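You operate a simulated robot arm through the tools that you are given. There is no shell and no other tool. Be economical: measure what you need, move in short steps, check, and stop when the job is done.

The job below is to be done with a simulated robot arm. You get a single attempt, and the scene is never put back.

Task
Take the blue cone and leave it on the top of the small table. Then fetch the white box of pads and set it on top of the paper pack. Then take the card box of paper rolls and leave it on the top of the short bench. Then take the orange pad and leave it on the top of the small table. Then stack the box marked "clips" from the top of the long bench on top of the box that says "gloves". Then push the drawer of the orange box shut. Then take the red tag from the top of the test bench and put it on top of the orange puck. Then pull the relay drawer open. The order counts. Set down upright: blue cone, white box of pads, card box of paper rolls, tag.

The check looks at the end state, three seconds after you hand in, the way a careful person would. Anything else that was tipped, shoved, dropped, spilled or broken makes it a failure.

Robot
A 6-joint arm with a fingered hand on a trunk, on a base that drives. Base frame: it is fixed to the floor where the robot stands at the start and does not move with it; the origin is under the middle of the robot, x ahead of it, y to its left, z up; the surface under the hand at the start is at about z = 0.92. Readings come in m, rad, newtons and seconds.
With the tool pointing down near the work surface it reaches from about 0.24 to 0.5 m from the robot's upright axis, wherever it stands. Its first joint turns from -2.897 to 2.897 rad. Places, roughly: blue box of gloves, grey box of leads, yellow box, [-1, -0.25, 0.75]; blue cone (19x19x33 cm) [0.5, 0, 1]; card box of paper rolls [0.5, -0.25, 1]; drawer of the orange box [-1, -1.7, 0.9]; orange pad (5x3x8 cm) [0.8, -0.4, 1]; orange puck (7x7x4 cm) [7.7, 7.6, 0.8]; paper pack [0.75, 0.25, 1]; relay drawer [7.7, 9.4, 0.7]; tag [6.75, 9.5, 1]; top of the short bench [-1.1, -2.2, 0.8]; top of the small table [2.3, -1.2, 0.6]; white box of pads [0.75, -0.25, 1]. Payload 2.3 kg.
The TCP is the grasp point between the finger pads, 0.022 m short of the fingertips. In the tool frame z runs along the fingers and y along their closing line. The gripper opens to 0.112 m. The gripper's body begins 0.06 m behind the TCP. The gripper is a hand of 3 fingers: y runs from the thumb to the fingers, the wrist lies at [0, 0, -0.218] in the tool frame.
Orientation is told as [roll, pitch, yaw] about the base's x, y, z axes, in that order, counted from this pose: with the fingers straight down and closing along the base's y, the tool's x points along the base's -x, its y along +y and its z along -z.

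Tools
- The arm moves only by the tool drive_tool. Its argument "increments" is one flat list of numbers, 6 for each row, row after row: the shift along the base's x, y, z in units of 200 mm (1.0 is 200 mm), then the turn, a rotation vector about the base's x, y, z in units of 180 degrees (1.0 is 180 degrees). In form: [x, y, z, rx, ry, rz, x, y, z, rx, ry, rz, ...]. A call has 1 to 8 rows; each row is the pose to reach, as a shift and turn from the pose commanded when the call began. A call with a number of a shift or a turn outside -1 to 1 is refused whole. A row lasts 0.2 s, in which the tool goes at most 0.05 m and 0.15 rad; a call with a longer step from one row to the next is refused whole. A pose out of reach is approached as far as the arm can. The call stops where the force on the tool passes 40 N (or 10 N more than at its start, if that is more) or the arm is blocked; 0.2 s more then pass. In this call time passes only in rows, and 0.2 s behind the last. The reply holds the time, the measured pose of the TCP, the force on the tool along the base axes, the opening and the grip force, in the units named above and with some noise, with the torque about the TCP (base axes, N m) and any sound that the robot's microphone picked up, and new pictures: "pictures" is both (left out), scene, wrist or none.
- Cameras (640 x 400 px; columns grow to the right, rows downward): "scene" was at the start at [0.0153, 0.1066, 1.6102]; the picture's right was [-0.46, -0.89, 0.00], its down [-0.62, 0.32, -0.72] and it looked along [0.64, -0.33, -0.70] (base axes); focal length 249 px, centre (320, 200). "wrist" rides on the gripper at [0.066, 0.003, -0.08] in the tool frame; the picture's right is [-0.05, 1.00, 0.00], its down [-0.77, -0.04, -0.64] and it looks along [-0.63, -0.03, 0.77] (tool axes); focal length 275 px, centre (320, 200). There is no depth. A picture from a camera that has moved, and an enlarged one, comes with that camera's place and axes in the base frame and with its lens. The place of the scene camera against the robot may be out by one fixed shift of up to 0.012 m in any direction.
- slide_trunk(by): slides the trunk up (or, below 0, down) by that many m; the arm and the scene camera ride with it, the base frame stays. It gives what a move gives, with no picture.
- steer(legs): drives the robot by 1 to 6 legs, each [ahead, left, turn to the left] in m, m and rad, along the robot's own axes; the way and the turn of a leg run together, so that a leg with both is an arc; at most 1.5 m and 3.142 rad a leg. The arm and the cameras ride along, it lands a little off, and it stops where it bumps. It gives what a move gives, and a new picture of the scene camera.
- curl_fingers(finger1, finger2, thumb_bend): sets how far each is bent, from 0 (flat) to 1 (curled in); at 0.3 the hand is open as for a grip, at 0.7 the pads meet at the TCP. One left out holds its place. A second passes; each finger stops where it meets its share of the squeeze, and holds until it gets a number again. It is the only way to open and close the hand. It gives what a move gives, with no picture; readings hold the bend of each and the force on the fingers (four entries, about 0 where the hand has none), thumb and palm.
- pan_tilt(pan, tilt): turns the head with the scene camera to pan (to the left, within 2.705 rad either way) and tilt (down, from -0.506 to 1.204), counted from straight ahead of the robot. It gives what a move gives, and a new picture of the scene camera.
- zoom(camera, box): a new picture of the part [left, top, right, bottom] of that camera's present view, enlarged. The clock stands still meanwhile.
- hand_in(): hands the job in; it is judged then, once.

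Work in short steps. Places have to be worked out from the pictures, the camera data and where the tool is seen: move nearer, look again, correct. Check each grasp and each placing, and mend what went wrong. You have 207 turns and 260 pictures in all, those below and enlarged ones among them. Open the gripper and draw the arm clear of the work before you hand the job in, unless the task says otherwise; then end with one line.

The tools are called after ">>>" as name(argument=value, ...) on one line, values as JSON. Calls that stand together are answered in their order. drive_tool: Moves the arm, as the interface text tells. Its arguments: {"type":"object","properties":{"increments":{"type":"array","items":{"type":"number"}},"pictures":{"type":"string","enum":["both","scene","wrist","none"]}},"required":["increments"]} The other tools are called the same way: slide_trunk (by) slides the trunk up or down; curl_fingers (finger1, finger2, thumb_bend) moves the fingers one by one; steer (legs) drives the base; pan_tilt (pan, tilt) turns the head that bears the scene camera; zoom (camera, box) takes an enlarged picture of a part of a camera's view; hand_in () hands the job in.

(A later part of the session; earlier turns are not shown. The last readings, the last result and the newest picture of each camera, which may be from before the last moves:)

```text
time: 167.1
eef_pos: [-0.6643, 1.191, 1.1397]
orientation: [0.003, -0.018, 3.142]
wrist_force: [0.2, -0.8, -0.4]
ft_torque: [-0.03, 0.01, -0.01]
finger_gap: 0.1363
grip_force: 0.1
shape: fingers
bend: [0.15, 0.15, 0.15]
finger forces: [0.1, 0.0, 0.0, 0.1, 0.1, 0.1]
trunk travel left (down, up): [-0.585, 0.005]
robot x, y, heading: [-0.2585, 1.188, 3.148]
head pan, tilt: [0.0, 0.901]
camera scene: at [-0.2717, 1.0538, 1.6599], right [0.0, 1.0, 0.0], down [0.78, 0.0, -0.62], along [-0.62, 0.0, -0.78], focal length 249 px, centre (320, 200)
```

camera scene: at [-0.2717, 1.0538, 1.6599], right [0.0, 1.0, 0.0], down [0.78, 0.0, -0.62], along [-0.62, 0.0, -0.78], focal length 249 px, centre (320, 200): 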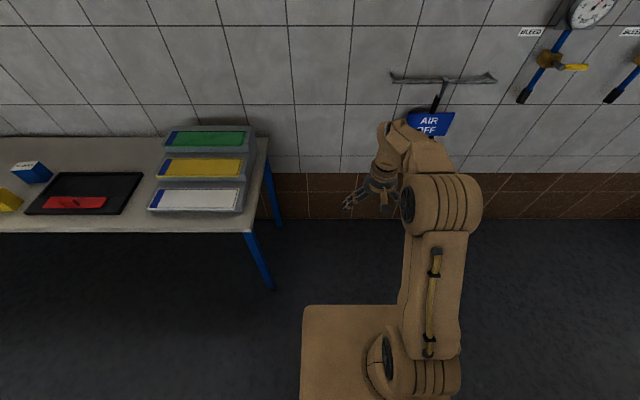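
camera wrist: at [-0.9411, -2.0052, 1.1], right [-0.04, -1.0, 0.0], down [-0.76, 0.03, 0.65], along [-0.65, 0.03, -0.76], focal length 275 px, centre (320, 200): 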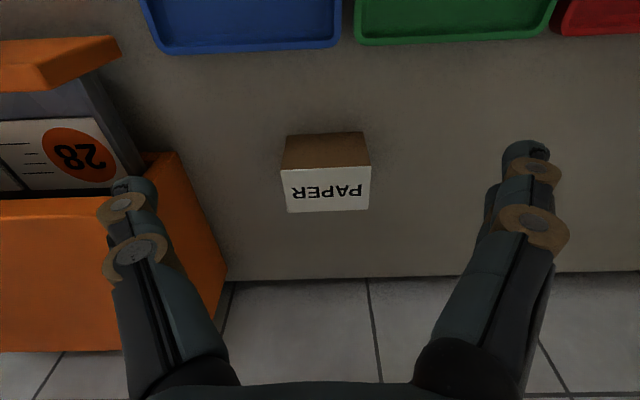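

>>> steer(legs=[[-1.5, 0, 0], [-0.2, 0, 0], [0, 1.2, 0], [0, 0.35, 0]])

>>> pan_tilt(pan=0.0, tilt=0.75)

>>> zoom(camera="wrist", box=[0, 0, 640, 400])

```text
time: 183.3
eef_pos: [1.0286, -0.3552, 1.1413]
orientation: [0.0, -0.021, 3.136]
wrist_force: [0.5, 0.3, 0.9]
ft_torque: [0.01, 0.0, -0.01]
finger_gap: 0.1364
grip_force: 0.0
shape: fingers
bend: [0.15, 0.15, 0.15]
finger forces: [0.0, 0.0, 0.0, 0.1, 0.0, 0.0]
trunk travel left (down, up): [-0.585, 0.005]
robot x, y, heading: [1.4321, -0.3601, 3.131]
head pan, tilt: [0.0, 0.901]
camera scene: at [1.4204, -0.495, 1.6598], right [0.01, 1.0, 0.0], down [0.78, -0.01, -0.62], along [-0.62, 0.01, -0.78], focal length 249 px, centre (320, 200)
```

scene: 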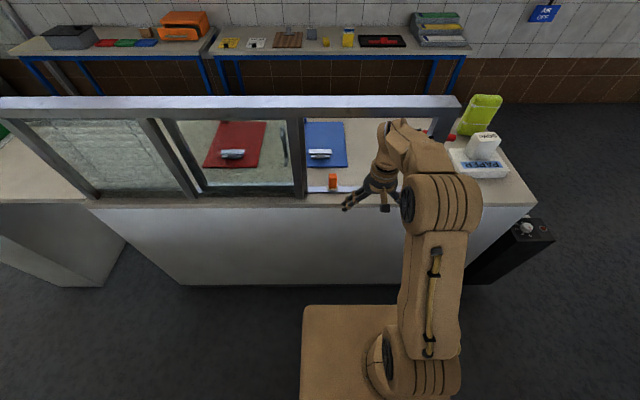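

```text
time: 184.0
eef_pos: [1.0269, -0.355, 1.1409]
orientation: [0.0, -0.018, 3.134]
wrist_force: [0.1, 0.4, -0.1]
ft_torque: [-0.01, -0.02, 0.0]
finger_gap: 0.1364
grip_force: 0.1
shape: fingers
bend: [0.15, 0.15, 0.15]
finger forces: [0.0, 0.1, 0.0, 0.0, 0.1, 0.1]
trunk travel left (down, up): [-0.585, 0.005]
robot x, y, heading: [1.4338, -0.3571, 3.135]
head pan, tilt: [0.0, 0.75]
camera scene: at [1.413, -0.4944, 1.6718], right [0.01, 1.0, 0.0], down [0.68, -0.01, -0.73], along [-0.73, 0.01, -0.68], focal length 249 px, centre (320, 200)
```

scene: 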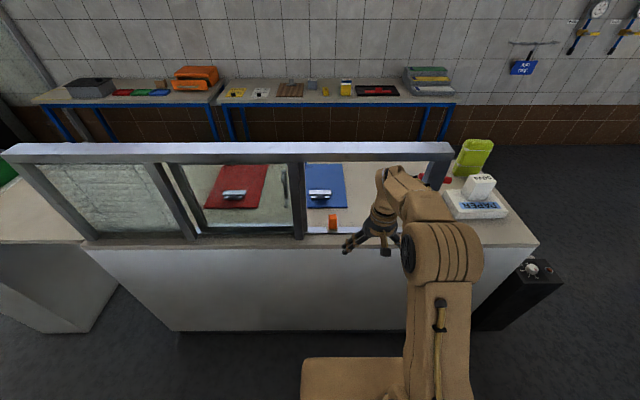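

```text
1.00 times, centred on (320, 200) of wrist (not enlarged: the box is as wide or as high as the picture)
camera zoom: at [1.0945, -0.3569, 1.2195], right [-0.05, -1.0, 0.0], down [-0.76, 0.04, 0.65], along [-0.65, 0.03, -0.76], focal length 275 px, centre (320, 200)
```

zoom: 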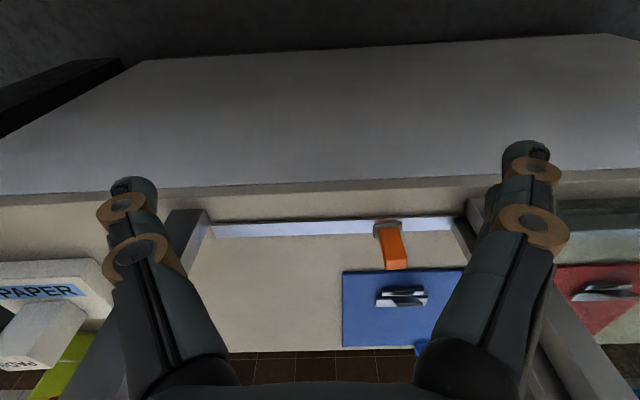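

>>> zoom(camera="wrist", box=[320, 190, 480, 290])

>>> zoom(camera="scene", box=[290, 190, 386, 250])

```text
4.00 times, centred on (400, 240) of wrist
camera zoom: at [1.0945, -0.3569, 1.2195], right [-0.05, -1.0, 0.0], down [-0.76, 0.04, 0.65], along [-0.65, 0.03, -0.76], focal length 1101 px, centre (0, 40)
```

zoom: 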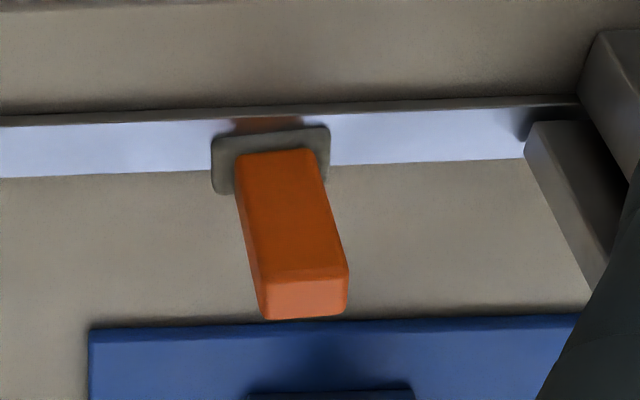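

```text
6.67 times, centred on (338, 220) of scene
camera zoom: at [1.413, -0.4944, 1.6718], right [0.01, 1.0, 0.0], down [0.68, -0.01, -0.73], along [-0.73, 0.01, -0.68], focal length 1658 px, centre (200, 67)
```

zoom: 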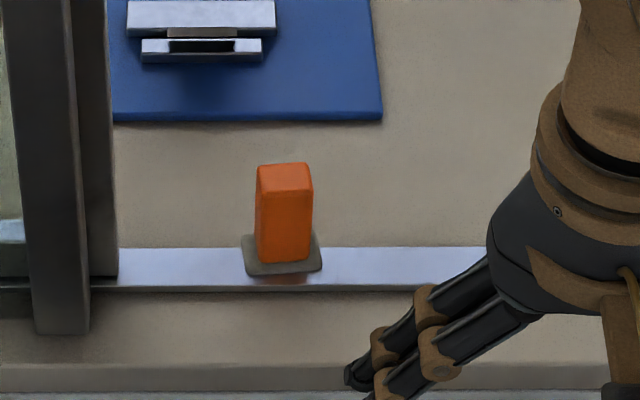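

Pad stands at about (0.782, −0.441), top ≈1.01, on the sill under the frame (rail at z≈1.27). I move the base closer and in line, then tip the hand 0.5 rad forward.

>>> steer(legs=[[0.07, 0.084, 0.007]])

>>> curl_fingers(finger1=0.38, finger2=0.38, thumb_bend=0.38)

>>> drive_tool(increments=[-0.1, 0, -0.05, 0, 0.04, 0, -0.2, 0, -0.1, 0, 0.08, 0, -0.32, 0, -0.2, 0, 0.12, 0, -0.42, 0, -0.3, 0, 0.155, 0])

```text
time: 185.2
eef_pos: [0.9567, -0.4421, 1.1405]
orientation: [0.001, -0.018, 3.14]
wrist_force: [0.2, 0.0, -0.2]
ft_torque: [0.03, -0.02, -0.01]
finger_gap: 0.1364
grip_force: 0.0
shape: fingers
bend: [0.15, 0.15, 0.15]
finger forces: [0.0, 0.0, 0.0, 0.0, 0.0, 0.0]
trunk travel left (down, up): [-0.585, 0.005]
robot x, y, heading: [1.3657, -0.4411, 3.141]
head pan, tilt: [0.0, 0.75]
camera scene: at [1.3427, -0.5789, 1.6718], right [0.0, 1.0, 0.0], down [0.68, 0.0, -0.73], along [-0.73, 0.0, -0.68], focal length 249 px, centre (320, 200)
```

scene: 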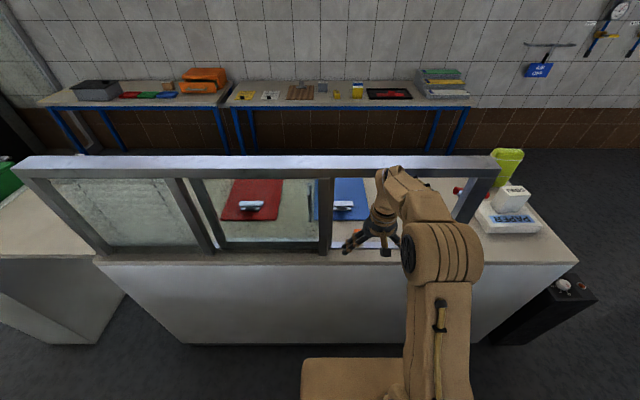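

```text
time: 186.2
eef_pos: [0.9571, -0.4412, 1.1401]
orientation: [0.001, -0.021, 3.139]
wrist_force: [-0.5, -0.3, 0.1]
ft_torque: [-0.05, 0.03, -0.01]
finger_gap: 0.0902
grip_force: 0.1
shape: fingers
bend: [0.38, 0.38, 0.38]
finger forces: [0.0, 0.0, 0.0, 0.0, 0.1, 0.0]
trunk travel left (down, up): [-0.585, 0.005]
robot x, y, heading: [1.3658, -0.4435, 3.142]
head pan, tilt: [0.0, 0.75]
```

```text
time: 187.2
eef_pos: [0.8724, -0.4412, 1.0804]
orientation: [0.003, -0.506, 3.139]
wrist_force: [-0.4, -0.1, 0.8]
ft_torque: [0.0, 0.0, -0.02]
finger_gap: 0.0901
grip_force: 0.1
shape: fingers
bend: [0.38, 0.38, 0.38]
finger forces: [0.0, 0.0, 0.0, 0.0, 0.0, 0.0]
trunk travel left (down, up): [-0.585, 0.005]
robot x, y, heading: [1.3638, -0.4414, 3.142]
head pan, tilt: [0.0, 0.75]
camera scene: at [1.3424, -0.5787, 1.6718], right [0.0, 1.0, 0.0], down [0.68, 0.0, -0.73], along [-0.73, 0.0, -0.68], focal length 249 px, centre (320, 200)
camera wrist: at [0.9684, -0.4434, 1.1179], right [-0.04, -1.0, 0.02], down [-0.37, 0.04, 0.93], along [-0.93, 0.03, -0.37], focal length 275 px, centre (320, 200)
```

scene: 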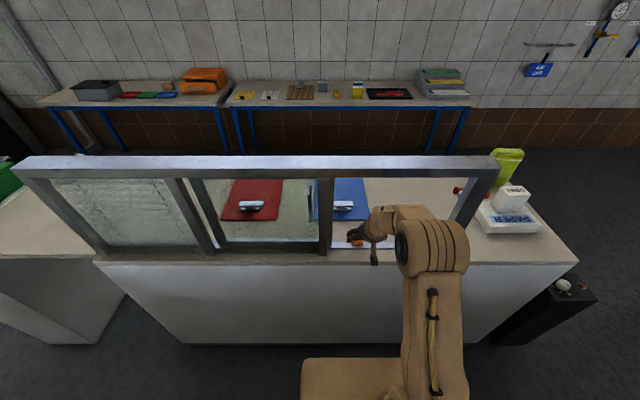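
wrist: 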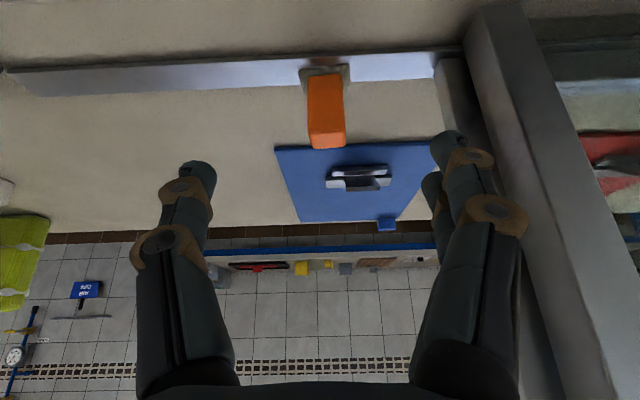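

Well aligned. Advance along the diagonal to the pad and close.

>>> drive_tool(increments=[-0.14, -0.005, -0.16, 0, 0, 0, -0.28, -0.01, -0.32, 0, 0, 0, -0.43, -0.015, -0.47, 0, 0, 0], pictures="wrist")

>>> curl_fingers(finger1=0.7, finger2=0.7, thumb_bend=0.7)

>>> zoom(camera="wrist", box=[0, 0, 640, 400])

```text
time: 188.0
eef_pos: [0.7857, -0.4442, 0.9839]
orientation: [0.001, -0.502, 3.139]
wrist_force: [0.0, -0.9, -0.4]
ft_torque: [-0.01, -0.06, 0.02]
finger_gap: 0.0899
grip_force: 0.0
shape: fingers
bend: [0.38, 0.38, 0.38]
finger forces: [0.0, 0.0, 0.0, 0.0, 0.0, 0.0]
trunk travel left (down, up): [-0.585, 0.005]
robot x, y, heading: [1.3648, -0.4391, 3.138]
head pan, tilt: [0.0, 0.75]
camera wrist: at [0.8815, -0.446, 1.0228], right [-0.04, -1.0, 0.02], down [-0.37, 0.04, 0.93], along [-0.93, 0.03, -0.37], focal length 275 px, centre (320, 200)
```

wrist: 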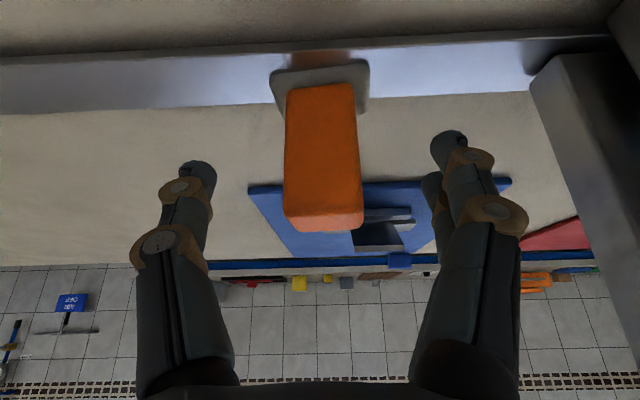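

```text
time: 189.0
eef_pos: [0.7863, -0.445, 0.9848]
orientation: [0.003, -0.508, 3.138]
wrist_force: [-0.2, -0.1, 0.6]
ft_torque: [-0.01, 0.01, -0.03]
finger_gap: 0.0254
grip_force: 10.5
shape: fingers
bend: [0.62, 0.62, 0.64]
finger forces: [5.1, 5.3, 0.1, 0.0, 10.5, 0.0]
trunk travel left (down, up): [-0.585, 0.005]
robot x, y, heading: [1.3632, -0.4454, 3.144]
head pan, tilt: [0.0, 0.75]
```

```text
1.00 times, centred on (320, 200) of wrist (not enlarged: the box is as wide or as high as the picture)
camera zoom: at [0.8821, -0.4459, 1.0239], right [-0.04, -1.0, 0.02], down [-0.37, 0.04, 0.93], along [-0.93, 0.03, -0.37], focal length 275 px, centre (320, 200)
```

zoom: 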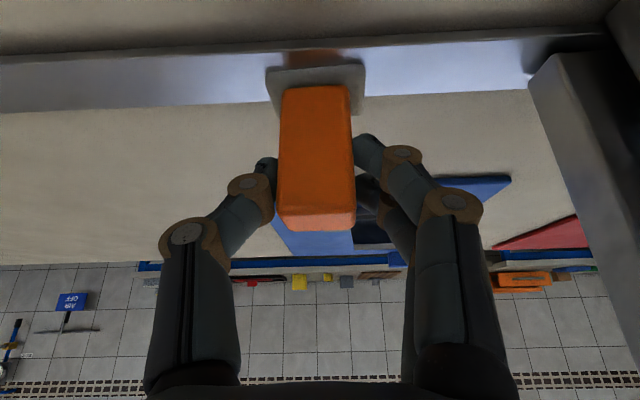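

Gripped. Lift 3 cm and withdraw toward the aisle.

>>> drive_tool(increments=[0, 0, 0.12, 0, 0, 0, 0.12, 0, 0.25, 0, 0, 0, 0.3, 0, 0.4, 0, 0, 0, 0.45, 0, 0.5, 0, 0, 0])

```text
time: 190.0
eef_pos: [0.8784, -0.4448, 1.0872]
orientation: [0.001, -0.506, 3.141]
wrist_force: [0.3, 0.1, -1.3]
ft_torque: [-0.01, 0.01, 0.01]
finger_gap: 0.0251
grip_force: 10.5
shape: fingers
bend: [0.62, 0.62, 0.64]
finger forces: [5.1, 5.4, 0.0, 0.0, 10.4, 0.1]
trunk travel left (down, up): [-0.585, 0.005]
robot x, y, heading: [1.3644, -0.4437, 3.141]
head pan, tilt: [0.0, 0.75]
camera scene: at [1.3441, -0.5787, 1.6718], right [0.0, 1.0, 0.0], down [0.68, 0.0, -0.73], along [-0.73, 0.0, -0.68], focal length 249 px, centre (320, 200)
camera wrist: at [0.9747, -0.4463, 1.125], right [-0.04, -1.0, 0.02], down [-0.37, 0.04, 0.93], along [-0.93, 0.03, -0.37], focal length 275 px, centre (320, 200)
```

scene: 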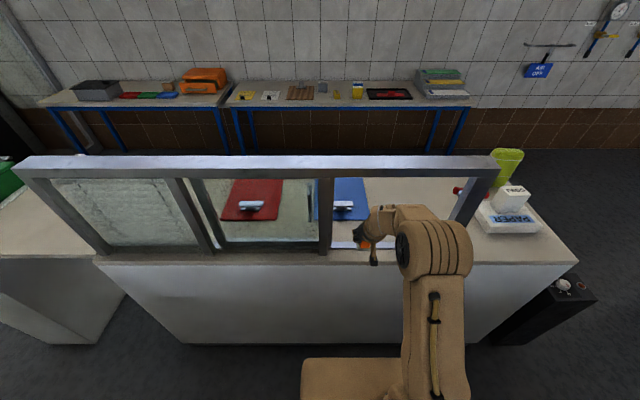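
wrist: 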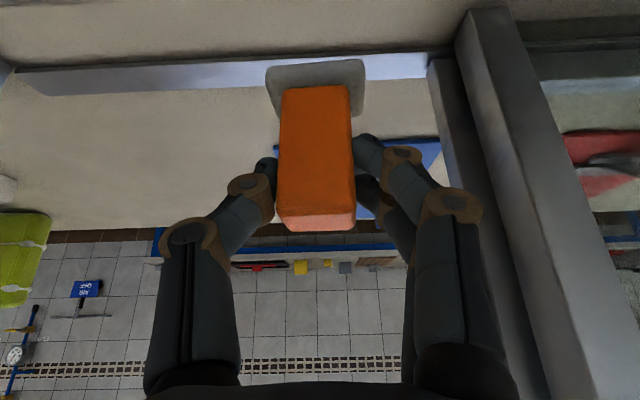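

Held. I back off, strafe to y≈−1.29, turn to face the small table.

>>> steer(legs=[[-0.08, 0, 0], [0, 0.846, 0], [0, 0, -3.141]])

>>> pan_tilt(pan=0.0, tilt=0.9)

```text
time: 202.4
eef_pos: [1.9283, -1.2786, 1.0866]
orientation: [0.002, -0.506, 0.003]
wrist_force: [0.1, -0.3, -0.9]
ft_torque: [0.02, -0.01, 0.01]
finger_gap: 0.0252
grip_force: 10.6
shape: fingers
bend: [0.62, 0.62, 0.64]
finger forces: [5.1, 5.3, 0.0, 0.1, 10.5, 0.0]
trunk travel left (down, up): [-0.585, 0.005]
robot x, y, heading: [1.4432, -1.2847, 0.005]
head pan, tilt: [0.0, 0.75]
camera scene: at [1.4678, -1.1394, 1.6718], right [0.0, -1.0, 0.0], down [-0.68, 0.0, -0.73], along [0.73, 0.0, -0.68], focal length 249 px, centre (320, 200)
```

scene: 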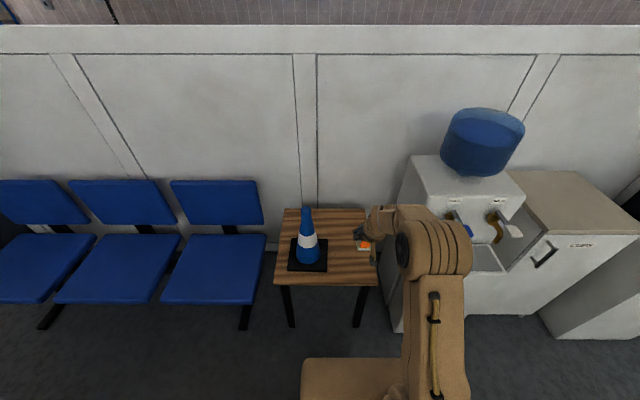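

```text
time: 203.2
eef_pos: [1.9284, -1.2785, 1.0855]
orientation: [0.002, -0.506, 0.004]
wrist_force: [-0.1, 0.2, -0.4]
ft_torque: [0.03, 0.03, 0.0]
finger_gap: 0.0252
grip_force: 10.9
shape: fingers
bend: [0.62, 0.62, 0.64]
finger forces: [5.1, 5.3, 0.1, 0.0, 10.4, 0.0]
trunk travel left (down, up): [-0.585, 0.005]
robot x, y, heading: [1.4412, -1.2813, 0.002]
head pan, tilt: [0.0, 0.901]
camera scene: at [1.4605, -1.1394, 1.6599], right [0.0, -1.0, 0.0], down [-0.78, 0.0, -0.62], along [0.62, 0.0, -0.78], focal length 249 px, centre (320, 200)
```

scene: 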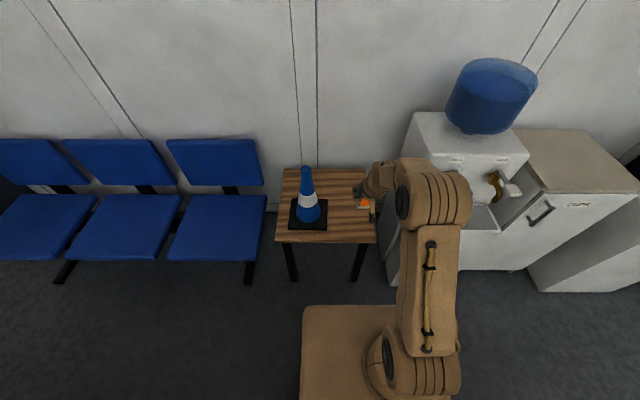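

Clear spot at (2.19, −1.28) to the right of the cone. Drive ahead 0.2 m and lower the trunk 0.34 m.

>>> steer(legs=[[0.2, 0, 0]])

>>> slide_trunk(by=-0.34)

>>> drive_tool(increments=[0.2, 0, 0, 0, 0, 0, 0.3, 0, -0.05, 0, 0, 0])

```text
time: 204.8
eef_pos: [2.1297, -1.2781, 1.0864]
orientation: [0.002, -0.505, 0.003]
wrist_force: [0.4, 0.3, -0.7]
ft_torque: [0.02, -0.02, -0.01]
finger_gap: 0.0251
grip_force: 10.4
shape: fingers
bend: [0.62, 0.62, 0.64]
finger forces: [5.1, 5.3, 0.0, 0.0, 10.6, 0.0]
trunk travel left (down, up): [-0.585, 0.005]
robot x, y, heading: [1.6425, -1.2815, 0.006]
head pan, tilt: [0.0, 0.901]
camera scene: at [1.6621, -1.1387, 1.6599], right [0.0, -1.0, 0.0], down [-0.78, 0.0, -0.62], along [0.62, 0.0, -0.78], focal length 249 px, centre (320, 200)
```

scene: 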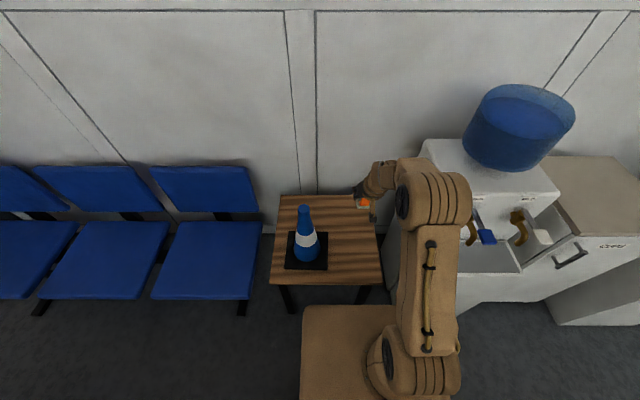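

```text
time: 208.1
eef_pos: [2.1286, -1.2781, 0.7465]
orientation: [0.001, -0.506, 0.005]
wrist_force: [-0.2, -0.6, -0.8]
ft_torque: [0.01, -0.02, -0.02]
finger_gap: 0.0253
grip_force: 10.3
shape: fingers
bend: [0.62, 0.62, 0.64]
finger forces: [5.1, 5.3, 0.0, 0.0, 10.5, 0.1]
trunk travel left (down, up): [-0.245, 0.345]
robot x, y, heading: [1.6416, -1.2857, 0.003]
head pan, tilt: [0.0, 0.901]
```

```text
time: 208.7
eef_pos: [2.1903, -1.2785, 0.7368]
orientation: [0.002, -0.505, 0.003]
wrist_force: [-0.4, 0.8, 0.3]
ft_torque: [-0.01, 0.01, -0.03]
finger_gap: 0.0253
grip_force: 10.5
shape: fingers
bend: [0.62, 0.62, 0.64]
finger forces: [5.1, 5.4, 0.1, 0.0, 10.5, 0.0]
trunk travel left (down, up): [-0.245, 0.345]
robot x, y, heading: [1.6456, -1.2833, 0.006]
head pan, tilt: [0.0, 0.901]
camera scene: at [1.6618, -1.1387, 1.3199], right [0.0, -1.0, 0.0], down [-0.78, 0.0, -0.62], along [0.62, 0.0, -0.78], focal length 249 px, centre (320, 200)
camera wrist: at [2.0919, -1.2746, 0.7748], right [0.04, 1.0, 0.02], down [0.37, -0.04, 0.93], along [0.93, -0.03, -0.37], focal length 275 px, centre (320, 200)
```

scene: 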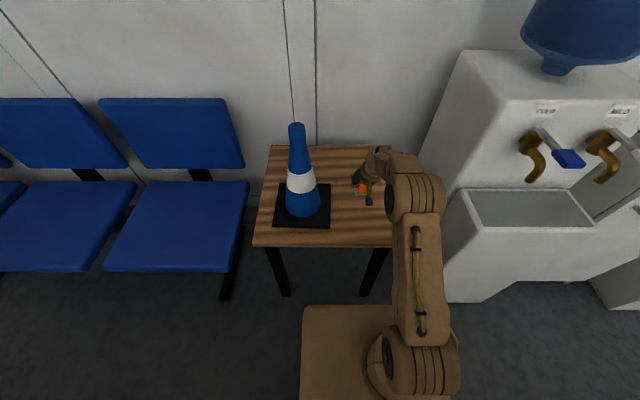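
wrist: 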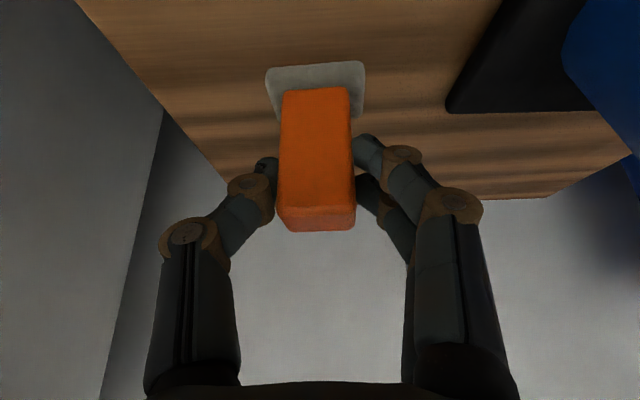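

Lower toward the table top in small steps.

>>> drive_tool(increments=[0, 0, -0.15, 0, 0, 0, 0, 0, -0.23, 0, 0, 0], pictures="none")

>>> drive_tool(increments=[0, 0, -0.03, 0, 0, 0], pictures="none")

>>> drive_tool(increments=[0, 0, -0.025, 0, 0, 0], pictures="none")

```text
time: 209.3
eef_pos: [2.1901, -1.2774, 0.6888]
orientation: [0.002, -0.506, 0.002]
wrist_force: [-0.2, -0.6, -0.4]
ft_torque: [0.0, -0.01, 0.0]
finger_gap: 0.0255
grip_force: 10.5
shape: fingers
bend: [0.62, 0.62, 0.64]
finger forces: [5.1, 5.4, 0.0, 0.1, 10.4, 0.0]
trunk travel left (down, up): [-0.245, 0.345]
robot x, y, heading: [1.6487, -1.2854, 0.004]
head pan, tilt: [0.0, 0.901]
```

```text
time: 209.7
eef_pos: [2.1895, -1.2777, 0.6849]
orientation: [0.001, -0.506, 0.004]
wrist_force: [0.1, -0.1, 1.1]
ft_torque: [0.01, -0.02, -0.03]
finger_gap: 0.0251
grip_force: 11.1
shape: fingers
bend: [0.62, 0.62, 0.64]
finger forces: [5.3, 5.7, 0.1, 0.0, 10.6, 0.1]
trunk travel left (down, up): [-0.245, 0.345]
robot x, y, heading: [1.6427, -1.2825, 0.001]
head pan, tilt: [0.0, 0.901]
```

```text
time: 210.1
eef_pos: [2.1908, -1.2771, 0.6825]
orientation: [0.0, -0.513, 0.006]
wrist_force: [3.3, 1.1, 19.0]
ft_torque: [0.01, -0.19, 0.0]
finger_gap: 0.0251
grip_force: 13.2
shape: fingers
bend: [0.64, 0.63, 0.65]
finger forces: [6.7, 7.0, 0.0, 0.0, 12.4, 0.0]
trunk travel left (down, up): [-0.245, 0.345]
robot x, y, heading: [1.6458, -1.2842, 0.006]
head pan, tilt: [0.0, 0.901]
```

Touching. Ease up 4 mm, open, and withdraw along the tool axis.

>>> drive_tool(increments=[0, 0, 0.02, 0, 0, 0], pictures="none")

>>> curl_fingers(finger1=0.38, finger2=0.38, thumb_bend=0.38)

>>> drive_tool(increments=[-0.06, 0, 0.12, 0, 0, 0, -0.16, 0, 0.3, 0, 0, 0, -0.28, 0, 0.5, 0, 0, 0, -0.45, 0, 0.6, 0, 0, 0])

```text
time: 210.5
eef_pos: [2.1887, -1.2773, 0.6822]
orientation: [0.001, -0.506, 0.004]
wrist_force: [2.9, 1.3, 7.3]
ft_torque: [0.04, -0.1, 0.04]
finger_gap: 0.025
grip_force: 12.5
shape: fingers
bend: [0.63, 0.63, 0.65]
finger forces: [6.3, 6.6, 0.0, 0.0, 11.5, 0.0]
trunk travel left (down, up): [-0.245, 0.345]
robot x, y, heading: [1.6449, -1.2834, 0.005]
head pan, tilt: [0.0, 0.901]
```

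```text
time: 211.5
eef_pos: [2.1897, -1.2783, 0.6829]
orientation: [0.002, -0.507, 0.003]
wrist_force: [-0.3, -0.5, 0.0]
ft_torque: [0.0, -0.01, -0.01]
finger_gap: 0.0888
grip_force: 0.1
shape: fingers
bend: [0.38, 0.38, 0.38]
finger forces: [0.1, 0.1, 0.0, 0.0, 0.1, 0.1]
trunk travel left (down, up): [-0.245, 0.345]
robot x, y, heading: [1.6453, -1.2846, 0.002]
head pan, tilt: [0.0, 0.901]
```

```text
time: 212.5
eef_pos: [2.0978, -1.2776, 0.8044]
orientation: [0.002, -0.506, 0.004]
wrist_force: [0.0, 0.6, -0.4]
ft_torque: [-0.02, -0.02, -0.03]
finger_gap: 0.089
grip_force: 0.0
shape: fingers
bend: [0.38, 0.38, 0.38]
finger forces: [0.0, 0.1, 0.1, 0.1, 0.1, 0.0]
trunk travel left (down, up): [-0.245, 0.345]
robot x, y, heading: [1.6403, -1.2838, -0.001]
head pan, tilt: [0.0, 0.901]
camera scene: at [1.661, -1.1387, 1.3199], right [0.0, -1.0, 0.0], down [-0.78, 0.0, -0.62], along [0.62, 0.0, -0.78], focal length 249 px, centre (320, 200)
camera wrist: at [2.0002, -1.2733, 0.8421], right [0.04, 1.0, 0.02], down [0.37, -0.04, 0.93], along [0.93, -0.03, -0.37], focal length 275 px, centre (320, 200)
```

scene: 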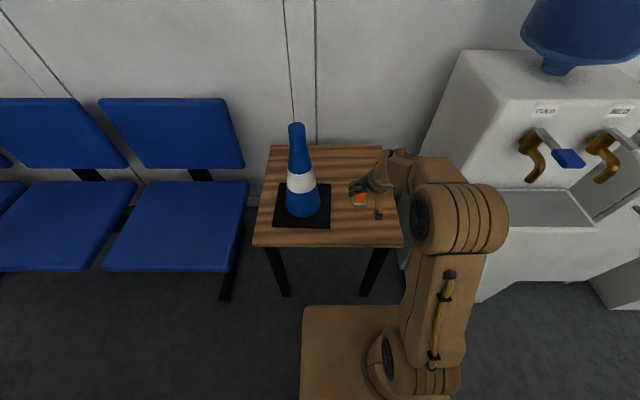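
wrist: 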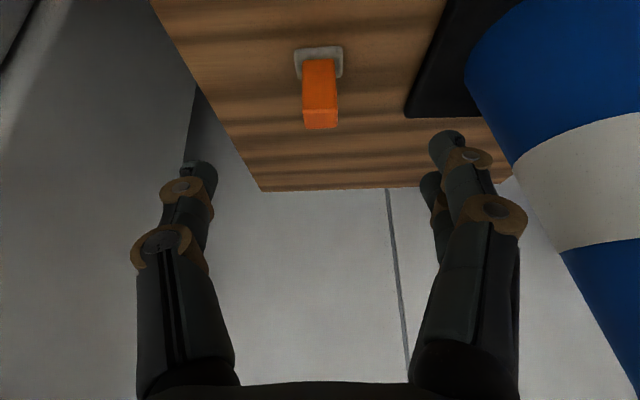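

Pad placed. Next the clips box: straighten the hand, raise the trunk and drive back round to the long bench, facing −x.

>>> drive_tool(increments=[-0.1, 0, 0.15, 0, 0.04, 0, -0.2, 0, 0.25, 0, 0.08, 0, -0.32, 0, 0.3, 0, 0.12, 0, -0.45, 0, 0.35, 0, 0.16, 0], pictures="none")

>>> slide_trunk(by=0.24)

>>> steer(legs=[[-0.24, 0, 0], [0, 1.3, 0], [0, 1.18, 0], [-1.5, 0, 0], [-0.16, 0, 0], [0, 0, 3.141]])

```text
time: 213.5
eef_pos: [2.0091, -1.2776, 0.8728]
orientation: [0.004, -0.004, 0.005]
wrist_force: [0.1, 1.6, -0.5]
ft_torque: [0.01, -0.01, 0.01]
finger_gap: 0.0886
grip_force: 0.1
shape: fingers
bend: [0.38, 0.38, 0.38]
finger forces: [0.0, 0.0, 0.0, 0.1, 0.0, 0.1]
trunk travel left (down, up): [-0.245, 0.345]
robot x, y, heading: [1.6442, -1.2838, 0.002]
head pan, tilt: [0.0, 0.901]
```

```text
time: 216.0
eef_pos: [2.0093, -1.2778, 1.1125]
orientation: [0.004, -0.004, 0.003]
wrist_force: [-0.7, 0.0, 0.2]
ft_torque: [0.02, -0.01, 0.02]
finger_gap: 0.089
grip_force: 0.1
shape: fingers
bend: [0.38, 0.38, 0.38]
finger forces: [0.1, 0.0, 0.0, 0.0, 0.0, 0.0]
trunk travel left (down, up): [-0.485, 0.105]
robot x, y, heading: [1.6434, -1.2819, 0.005]
head pan, tilt: [0.0, 0.901]
```

```text
time: 244.9
eef_pos: [-0.6176, 1.2181, 1.1133]
orientation: [0.002, -0.004, 3.133]
wrist_force: [-0.3, -0.5, -0.5]
ft_torque: [0.0, -0.01, -0.01]
finger_gap: 0.089
grip_force: 0.1
shape: fingers
bend: [0.38, 0.38, 0.38]
finger forces: [0.1, 0.0, 0.0, 0.1, 0.0, 0.0]
trunk travel left (down, up): [-0.485, 0.105]
robot x, y, heading: [-0.2495, 1.2233, 3.133]
head pan, tilt: [0.0, 0.901]
camera scene: at [-0.2659, 1.0824, 1.5599], right [0.01, 1.0, 0.0], down [0.78, -0.01, -0.62], along [-0.62, 0.01, -0.78], focal length 249 px, centre (320, 200)
```

scene: 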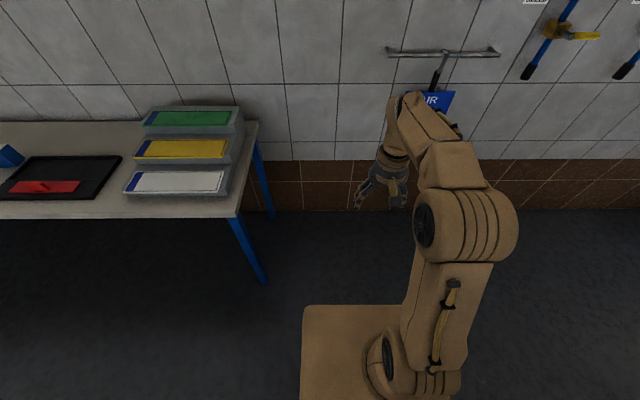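

>>> steer(legs=[[0, 1.45, 0.006]])

>>> zoom(camera="scene", box=[200, 100, 520, 300])

>>> zoom(camera="wrist", box=[0, 0, 640, 400])

```text
time: 252.2
eef_pos: [-0.6286, -0.246, 1.1121]
orientation: [0.003, -0.003, 3.134]
wrist_force: [-0.3, 0.6, 0.0]
ft_torque: [0.02, 0.02, 0.0]
finger_gap: 0.0889
grip_force: 0.1
shape: fingers
bend: [0.38, 0.38, 0.38]
finger forces: [0.0, 0.0, 0.0, 0.1, 0.0, 0.1]
trunk travel left (down, up): [-0.485, 0.105]
robot x, y, heading: [-0.2595, -0.2449, 3.136]
head pan, tilt: [0.0, 0.901]
camera scene: at [-0.2769, -0.381, 1.5599], right [0.01, 1.0, 0.0], down [0.78, -0.01, -0.62], along [-0.62, 0.0, -0.78], focal length 249 px, centre (320, 200)
```

scene: 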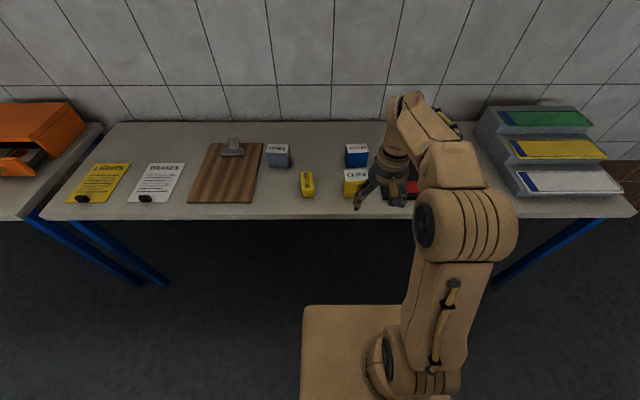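

```text
2.00 times, centred on (360, 200) of scene
camera zoom: at [-0.2769, -0.381, 1.5599], right [0.01, 1.0, 0.0], down [0.78, -0.01, -0.62], along [-0.62, 0.0, -0.78], focal length 497 px, centre (240, 200)
```

zoom: 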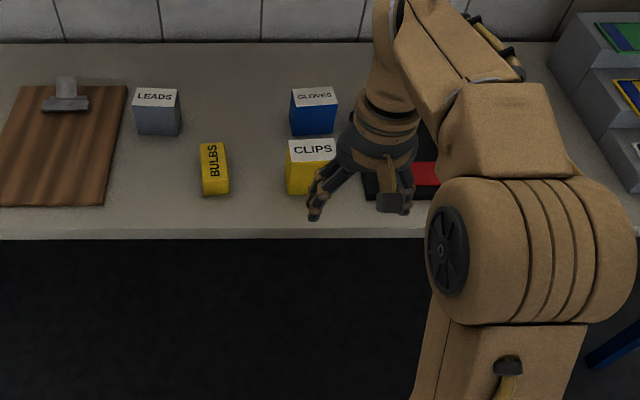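

```text
1.00 times, centred on (320, 200) of wrist (not enlarged: the box is as wide or as high as the picture)
camera zoom: at [-0.5631, -0.2482, 1.1929], right [-0.05, -1.0, 0.0], down [-0.77, 0.04, 0.64], along [-0.64, 0.03, -0.77], focal length 275 px, centre (320, 200)
```

zoom: 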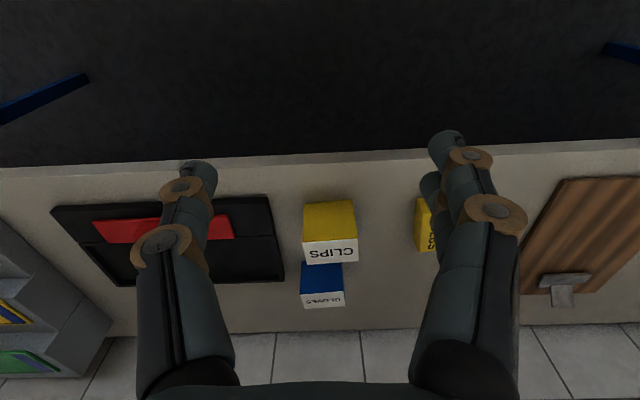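

CLIPS is the front yellow box (centre ≈(−0.97, −0.25), top ≈0.86); GLOVES stands behind at x≈−1.15. I drive ahead 0.31 m and lower the trunk a bit, fingers wider.

>>> steer(legs=[[0.31, 0, 0.006]])

>>> curl_fingers(finger1=0.2, finger2=0.2, thumb_bend=0.2)

>>> zoom(camera="wrist", box=[0, 0, 640, 400])

```text
time: 254.3
eef_pos: [-0.9398, -0.2461, 1.1133]
orientation: [0.005, -0.002, 3.138]
wrist_force: [0.0, -0.2, 0.8]
ft_torque: [0.0, -0.03, -0.02]
finger_gap: 0.0891
grip_force: 0.1
shape: fingers
bend: [0.38, 0.38, 0.38]
finger forces: [0.0, 0.1, 0.0, 0.1, 0.1, 0.0]
trunk travel left (down, up): [-0.485, 0.105]
robot x, y, heading: [-0.5732, -0.2417, 3.139]
head pan, tilt: [0.0, 0.901]
camera scene: at [-0.5877, -0.3794, 1.5599], right [0.0, 1.0, 0.0], down [0.78, 0.0, -0.62], along [-0.62, 0.0, -0.78], focal length 249 px, centre (320, 200)
```

scene: 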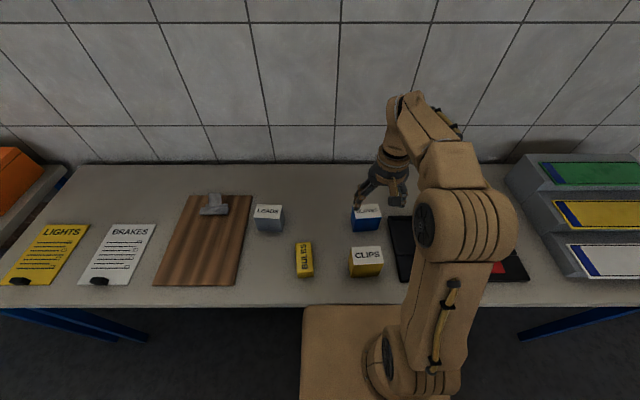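

```text
time: 255.3
eef_pos: [-0.9392, -0.2458, 1.112]
orientation: [0.004, -0.003, 3.137]
wrist_force: [0.1, -0.1, 0.2]
ft_torque: [0.0, 0.01, -0.01]
finger_gap: 0.1288
grip_force: 0.1
shape: fingers
bend: [0.2, 0.2, 0.2]
finger forces: [0.0, 0.1, 0.0, 0.1, 0.0, 0.1]
trunk travel left (down, up): [-0.485, 0.105]
robot x, y, heading: [-0.5753, -0.2433, 3.14]
head pan, tilt: [0.0, 0.901]
```

```text
1.00 times, centred on (320, 200) of wrist (not enlarged: the box is as wide or as high as the picture)
camera zoom: at [-0.8736, -0.2477, 1.1929], right [-0.05, -1.0, 0.0], down [-0.77, 0.04, 0.64], along [-0.64, 0.03, -0.77], focal length 275 px, centre (320, 200)
```

zoom: 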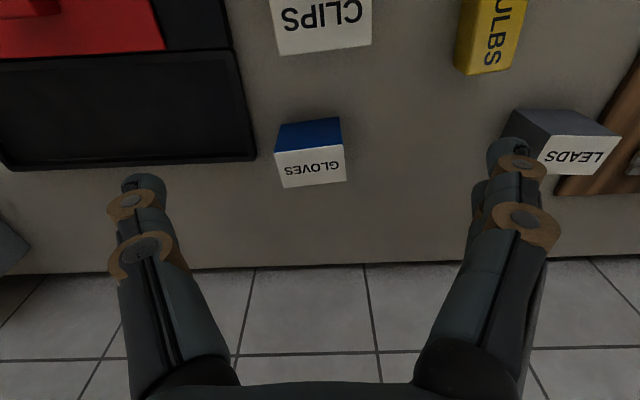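

Refined by two views: clips centre (−0.905, −0.248), top ≈0.91; gloves centre (−1.065, −0.229), top ≈0.898; bench ≈0.816. I descend over the clips and look.

>>> drive_tool(increments=[0.1, 0, -0.2, 0, 0, 0, 0.17, 0, -0.4, 0, 0, 0, 0.17, 0, -0.6, 0, 0, 0, 0.17, 0, -0.72, 0, 0, 0], pictures="wrist")

```text
time: 256.3
eef_pos: [-0.905, -0.2458, 0.9667]
orientation: [0.005, -0.002, 3.139]
wrist_force: [-0.9, -0.1, -1.0]
ft_torque: [0.02, 0.0, 0.01]
finger_gap: 0.1289
grip_force: 0.0
shape: fingers
bend: [0.2, 0.2, 0.2]
finger forces: [0.1, 0.1, 0.0, 0.0, 0.0, 0.1]
trunk travel left (down, up): [-0.485, 0.105]
robot x, y, heading: [-0.5747, -0.2426, 3.135]
head pan, tilt: [0.0, 0.901]
camera wrist: at [-0.8402, -0.2477, 1.0477], right [-0.05, -1.0, 0.0], down [-0.77, 0.04, 0.64], along [-0.64, 0.03, -0.77], focal length 275 px, centre (320, 200)
```

wrist: 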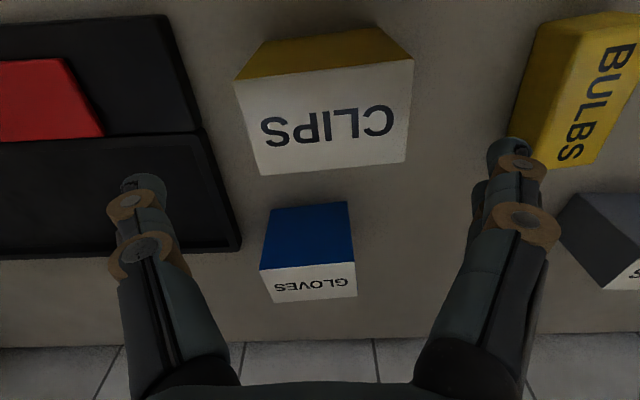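

Aligned; final descent to z≈0.89, then close.

>>> drive_tool(increments=[0.015, -0.015, -0.2, 0, 0, 0, 0.015, -0.015, -0.37, 0, 0, 0], pictures="none")

>>> curl_fingers(finger1=0.7, finger2=0.7, thumb_bend=0.7)

>>> zoom(camera="wrist", box=[0, 0, 640, 400])

```text
time: 256.9
eef_pos: [-0.9029, -0.2485, 0.8938]
orientation: [0.003, -0.004, 3.138]
wrist_force: [-0.1, 0.2, 0.0]
ft_torque: [0.03, 0.0, 0.01]
finger_gap: 0.1287
grip_force: 0.0
shape: fingers
bend: [0.2, 0.2, 0.2]
finger forces: [0.0, 0.0, 0.0, 0.0, 0.1, 0.0]
trunk travel left (down, up): [-0.485, 0.105]
robot x, y, heading: [-0.5718, -0.2411, 3.134]
head pan, tilt: [0.0, 0.901]
```

```text
time: 257.9
eef_pos: [-0.9032, -0.2487, 0.8941]
orientation: [0.002, -0.003, 3.138]
wrist_force: [0.0, -0.1, 0.6]
ft_torque: [-0.03, 0.01, 0.0]
finger_gap: 0.0795
grip_force: 33.1
shape: fingers
bend: [0.53, 0.55, 0.57]
finger forces: [16.4, 16.9, 0.1, 0.0, 33.1, 0.1]
trunk travel left (down, up): [-0.485, 0.105]
robot x, y, heading: [-0.5699, -0.2473, 3.143]
head pan, tilt: [0.0, 0.901]
```

```text
1.00 times, centred on (320, 200) of wrist (not enlarged: the box is as wide or as high as the picture)
camera zoom: at [-0.8378, -0.2502, 0.975], right [-0.05, -1.0, 0.0], down [-0.77, 0.04, 0.64], along [-0.64, 0.03, -0.77], focal length 275 px, centre (320, 200)
```

zoom: 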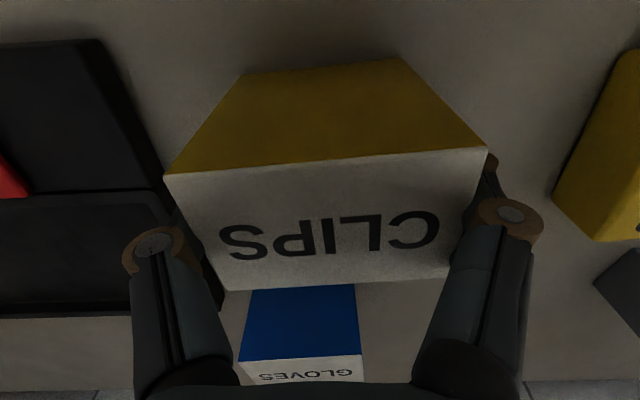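

Gripped. Lift 14 cm straight up.

>>> drive_tool(increments=[0, 0, 0.2, 0, 0, 0, 0, 0, 0.45, 0, 0, 0, 0, 0, 0.72, 0, 0, 0], pictures="none")

>>> steer(legs=[[0.06, 0, 0]])

>>> zoom(camera="scene", box=[270, 170, 430, 270])

```text
refused: row 3 steps farther than a row can; nothing moved
```

```text
time: 258.8
eef_pos: [-0.9638, -0.2476, 0.8943]
orientation: [0.004, -0.003, 3.139]
wrist_force: [-0.6, -0.4, -2.0]
ft_torque: [-0.01, 0.01, 0.0]
finger_gap: 0.0799
grip_force: 33.2
shape: fingers
bend: [0.53, 0.55, 0.57]
finger forces: [16.4, 16.9, 0.0, 0.0, 33.1, 0.1]
trunk travel left (down, up): [-0.485, 0.105]
robot x, y, heading: [-0.6321, -0.241, 3.139]
head pan, tilt: [0.0, 0.901]
camera scene: at [-0.6486, -0.3793, 1.5599], right [0.0, 1.0, 0.0], down [0.78, 0.0, -0.62], along [-0.62, 0.0, -0.78], focal length 249 px, centre (320, 200)
```

scene: 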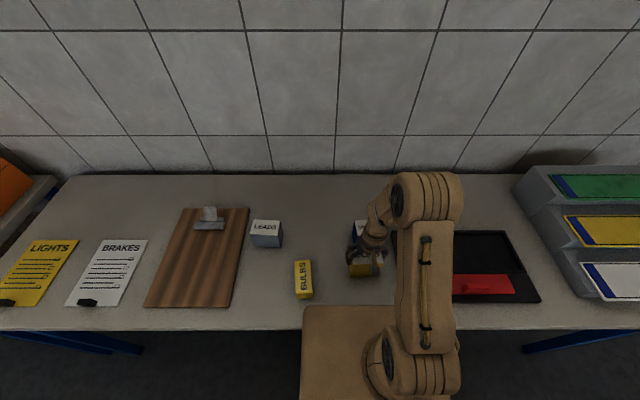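

```text
4.00 times, centred on (350, 220) of scene
camera zoom: at [-0.6486, -0.3793, 1.5599], right [0.0, 1.0, 0.0], down [0.78, 0.0, -0.62], along [-0.62, 0.0, -0.78], focal length 995 px, centre (200, 120)
```

zoom: 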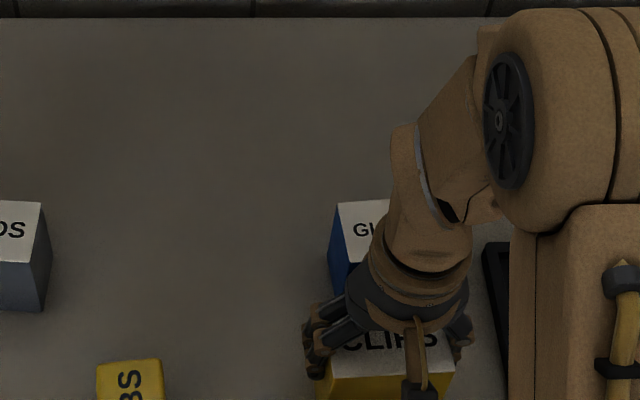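

The lift was refused (step too long) and the clips slid 6 cm along the bench, still ~4 cm short of the gloves; nothing seems touched. I must keep dependent calls apart. Lift now.

>>> drive_tool(increments=[0, 0, 0.2, 0, 0, 0, 0, 0, 0.42, 0, 0, 0, 0, 0, 0.64, 0, 0, 0, 0, 0, 0.75, 0, 0, 0])

```text
time: 259.8
eef_pos: [-0.9634, -0.2488, 1.0446]
orientation: [0.004, -0.004, 3.14]
wrist_force: [0.2, -0.8, -1.0]
ft_torque: [-0.04, -0.02, 0.02]
finger_gap: 0.0792
grip_force: 33.4
shape: fingers
bend: [0.54, 0.55, 0.57]
finger forces: [16.4, 16.7, 0.0, 0.0, 32.9, 0.0]
trunk travel left (down, up): [-0.485, 0.105]
robot x, y, heading: [-0.638, -0.2432, 3.136]
head pan, tilt: [0.0, 0.901]
camera scene: at [-0.6469, -0.3793, 1.5599], right [0.0, 1.0, 0.0], down [0.78, 0.0, -0.62], along [-0.62, 0.0, -0.78], focal length 249 px, centre (320, 200)
camera wrist: at [-0.8977, -0.2504, 1.125], right [-0.05, -1.0, 0.0], down [-0.77, 0.04, 0.64], along [-0.64, 0.03, -0.77], focal length 275 px, centre (320, 200)
```

scene: 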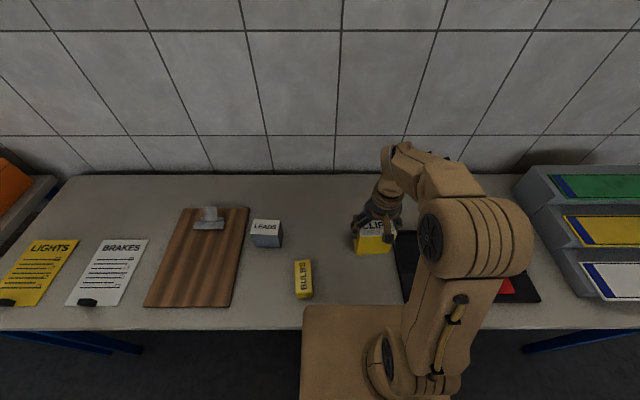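
wrist: 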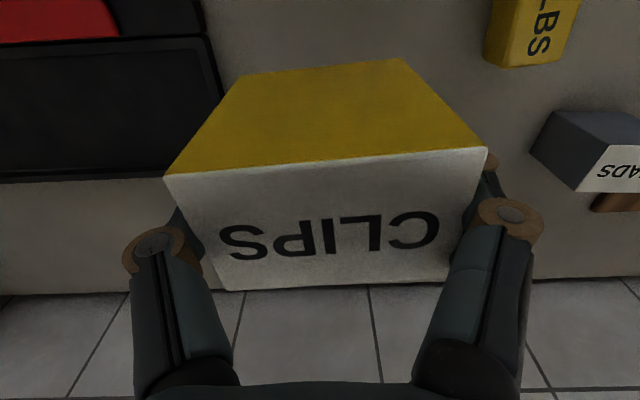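

Bottom is ≈7 cm above the gloves' top. Move over the gloves centre (−1.065, −0.229).

>>> drive_tool(increments=[-0.2, 0.05, 0, 0, 0, 0, -0.4, 0.1, 0, 0, 0, 0, -0.51, 0.1, 0, 0, 0, 0], pictures="none")

>>> zoom(camera="scene", box=[290, 150, 450, 250])

```text
time: 260.6
eef_pos: [-1.0654, -0.2276, 1.0441]
orientation: [0.003, -0.003, 3.139]
wrist_force: [0.0, -0.5, -1.5]
ft_torque: [0.0, 0.0, -0.01]
finger_gap: 0.0795
grip_force: 33.2
shape: fingers
bend: [0.54, 0.55, 0.57]
finger forces: [16.4, 16.8, 0.1, 0.0, 32.9, 0.0]
trunk travel left (down, up): [-0.485, 0.105]
robot x, y, heading: [-0.6365, -0.2401, 3.14]
head pan, tilt: [0.0, 0.901]
```

```text
4.00 times, centred on (370, 200) of scene
camera zoom: at [-0.6476, -0.3794, 1.5599], right [0.0, 1.0, 0.0], down [0.78, 0.0, -0.62], along [-0.62, 0.0, -0.78], focal length 995 px, centre (120, 200)
```

zoom: 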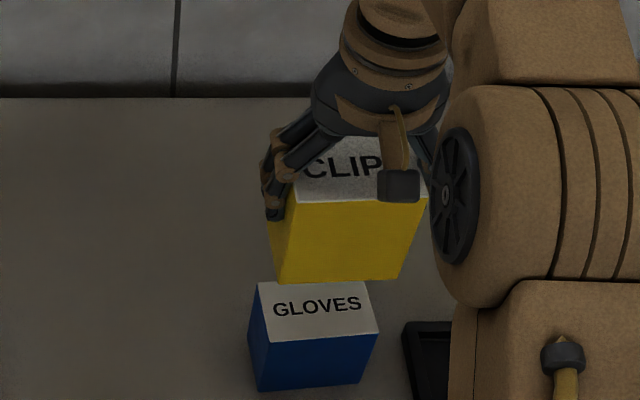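

Relative to the gloves it is within ~1 cm in x and aligned in y. Shift +6 mm in x and lower.

>>> drive_tool(increments=[0.03, 0, -0.15, 0, 0, 0, 0.03, 0, -0.29, 0, 0, 0], pictures="none")

>>> drive_tool(increments=[0, 0, -0.03, 0, 0, 0], pictures="none")

>>> zoom(camera="scene", box=[290, 150, 450, 250])

```text
time: 261.2
eef_pos: [-1.0591, -0.2289, 0.9854]
orientation: [0.003, -0.002, 3.138]
wrist_force: [0.1, 1.2, -0.8]
ft_torque: [-0.01, -0.02, -0.02]
finger_gap: 0.0795
grip_force: 32.9
shape: fingers
bend: [0.54, 0.55, 0.57]
finger forces: [16.3, 16.8, 0.0, 0.0, 32.8, 0.0]
trunk travel left (down, up): [-0.485, 0.105]
robot x, y, heading: [-0.6351, -0.2418, 3.138]
head pan, tilt: [0.0, 0.901]
```

```text
time: 261.6
eef_pos: [-1.058, -0.2282, 0.9797]
orientation: [0.005, -0.004, 3.137]
wrist_force: [0.1, 0.0, -1.6]
ft_torque: [0.01, 0.02, 0.04]
finger_gap: 0.0796
grip_force: 32.8
shape: fingers
bend: [0.54, 0.55, 0.57]
finger forces: [16.3, 16.8, 0.0, 0.0, 32.9, 0.0]
trunk travel left (down, up): [-0.485, 0.105]
robot x, y, heading: [-0.6353, -0.2412, 3.133]
head pan, tilt: [0.0, 0.901]
```

```text
4.00 times, centred on (370, 200) of scene
camera zoom: at [-0.6472, -0.3793, 1.5599], right [0.0, 1.0, 0.0], down [0.78, 0.0, -0.62], along [-0.62, 0.0, -0.78], focal length 995 px, centre (120, 200)
```

zoom: 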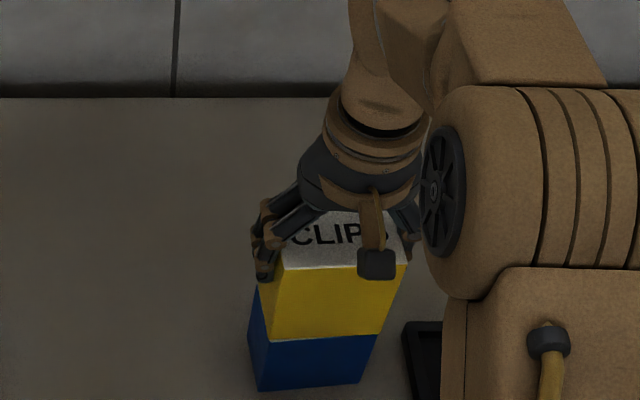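

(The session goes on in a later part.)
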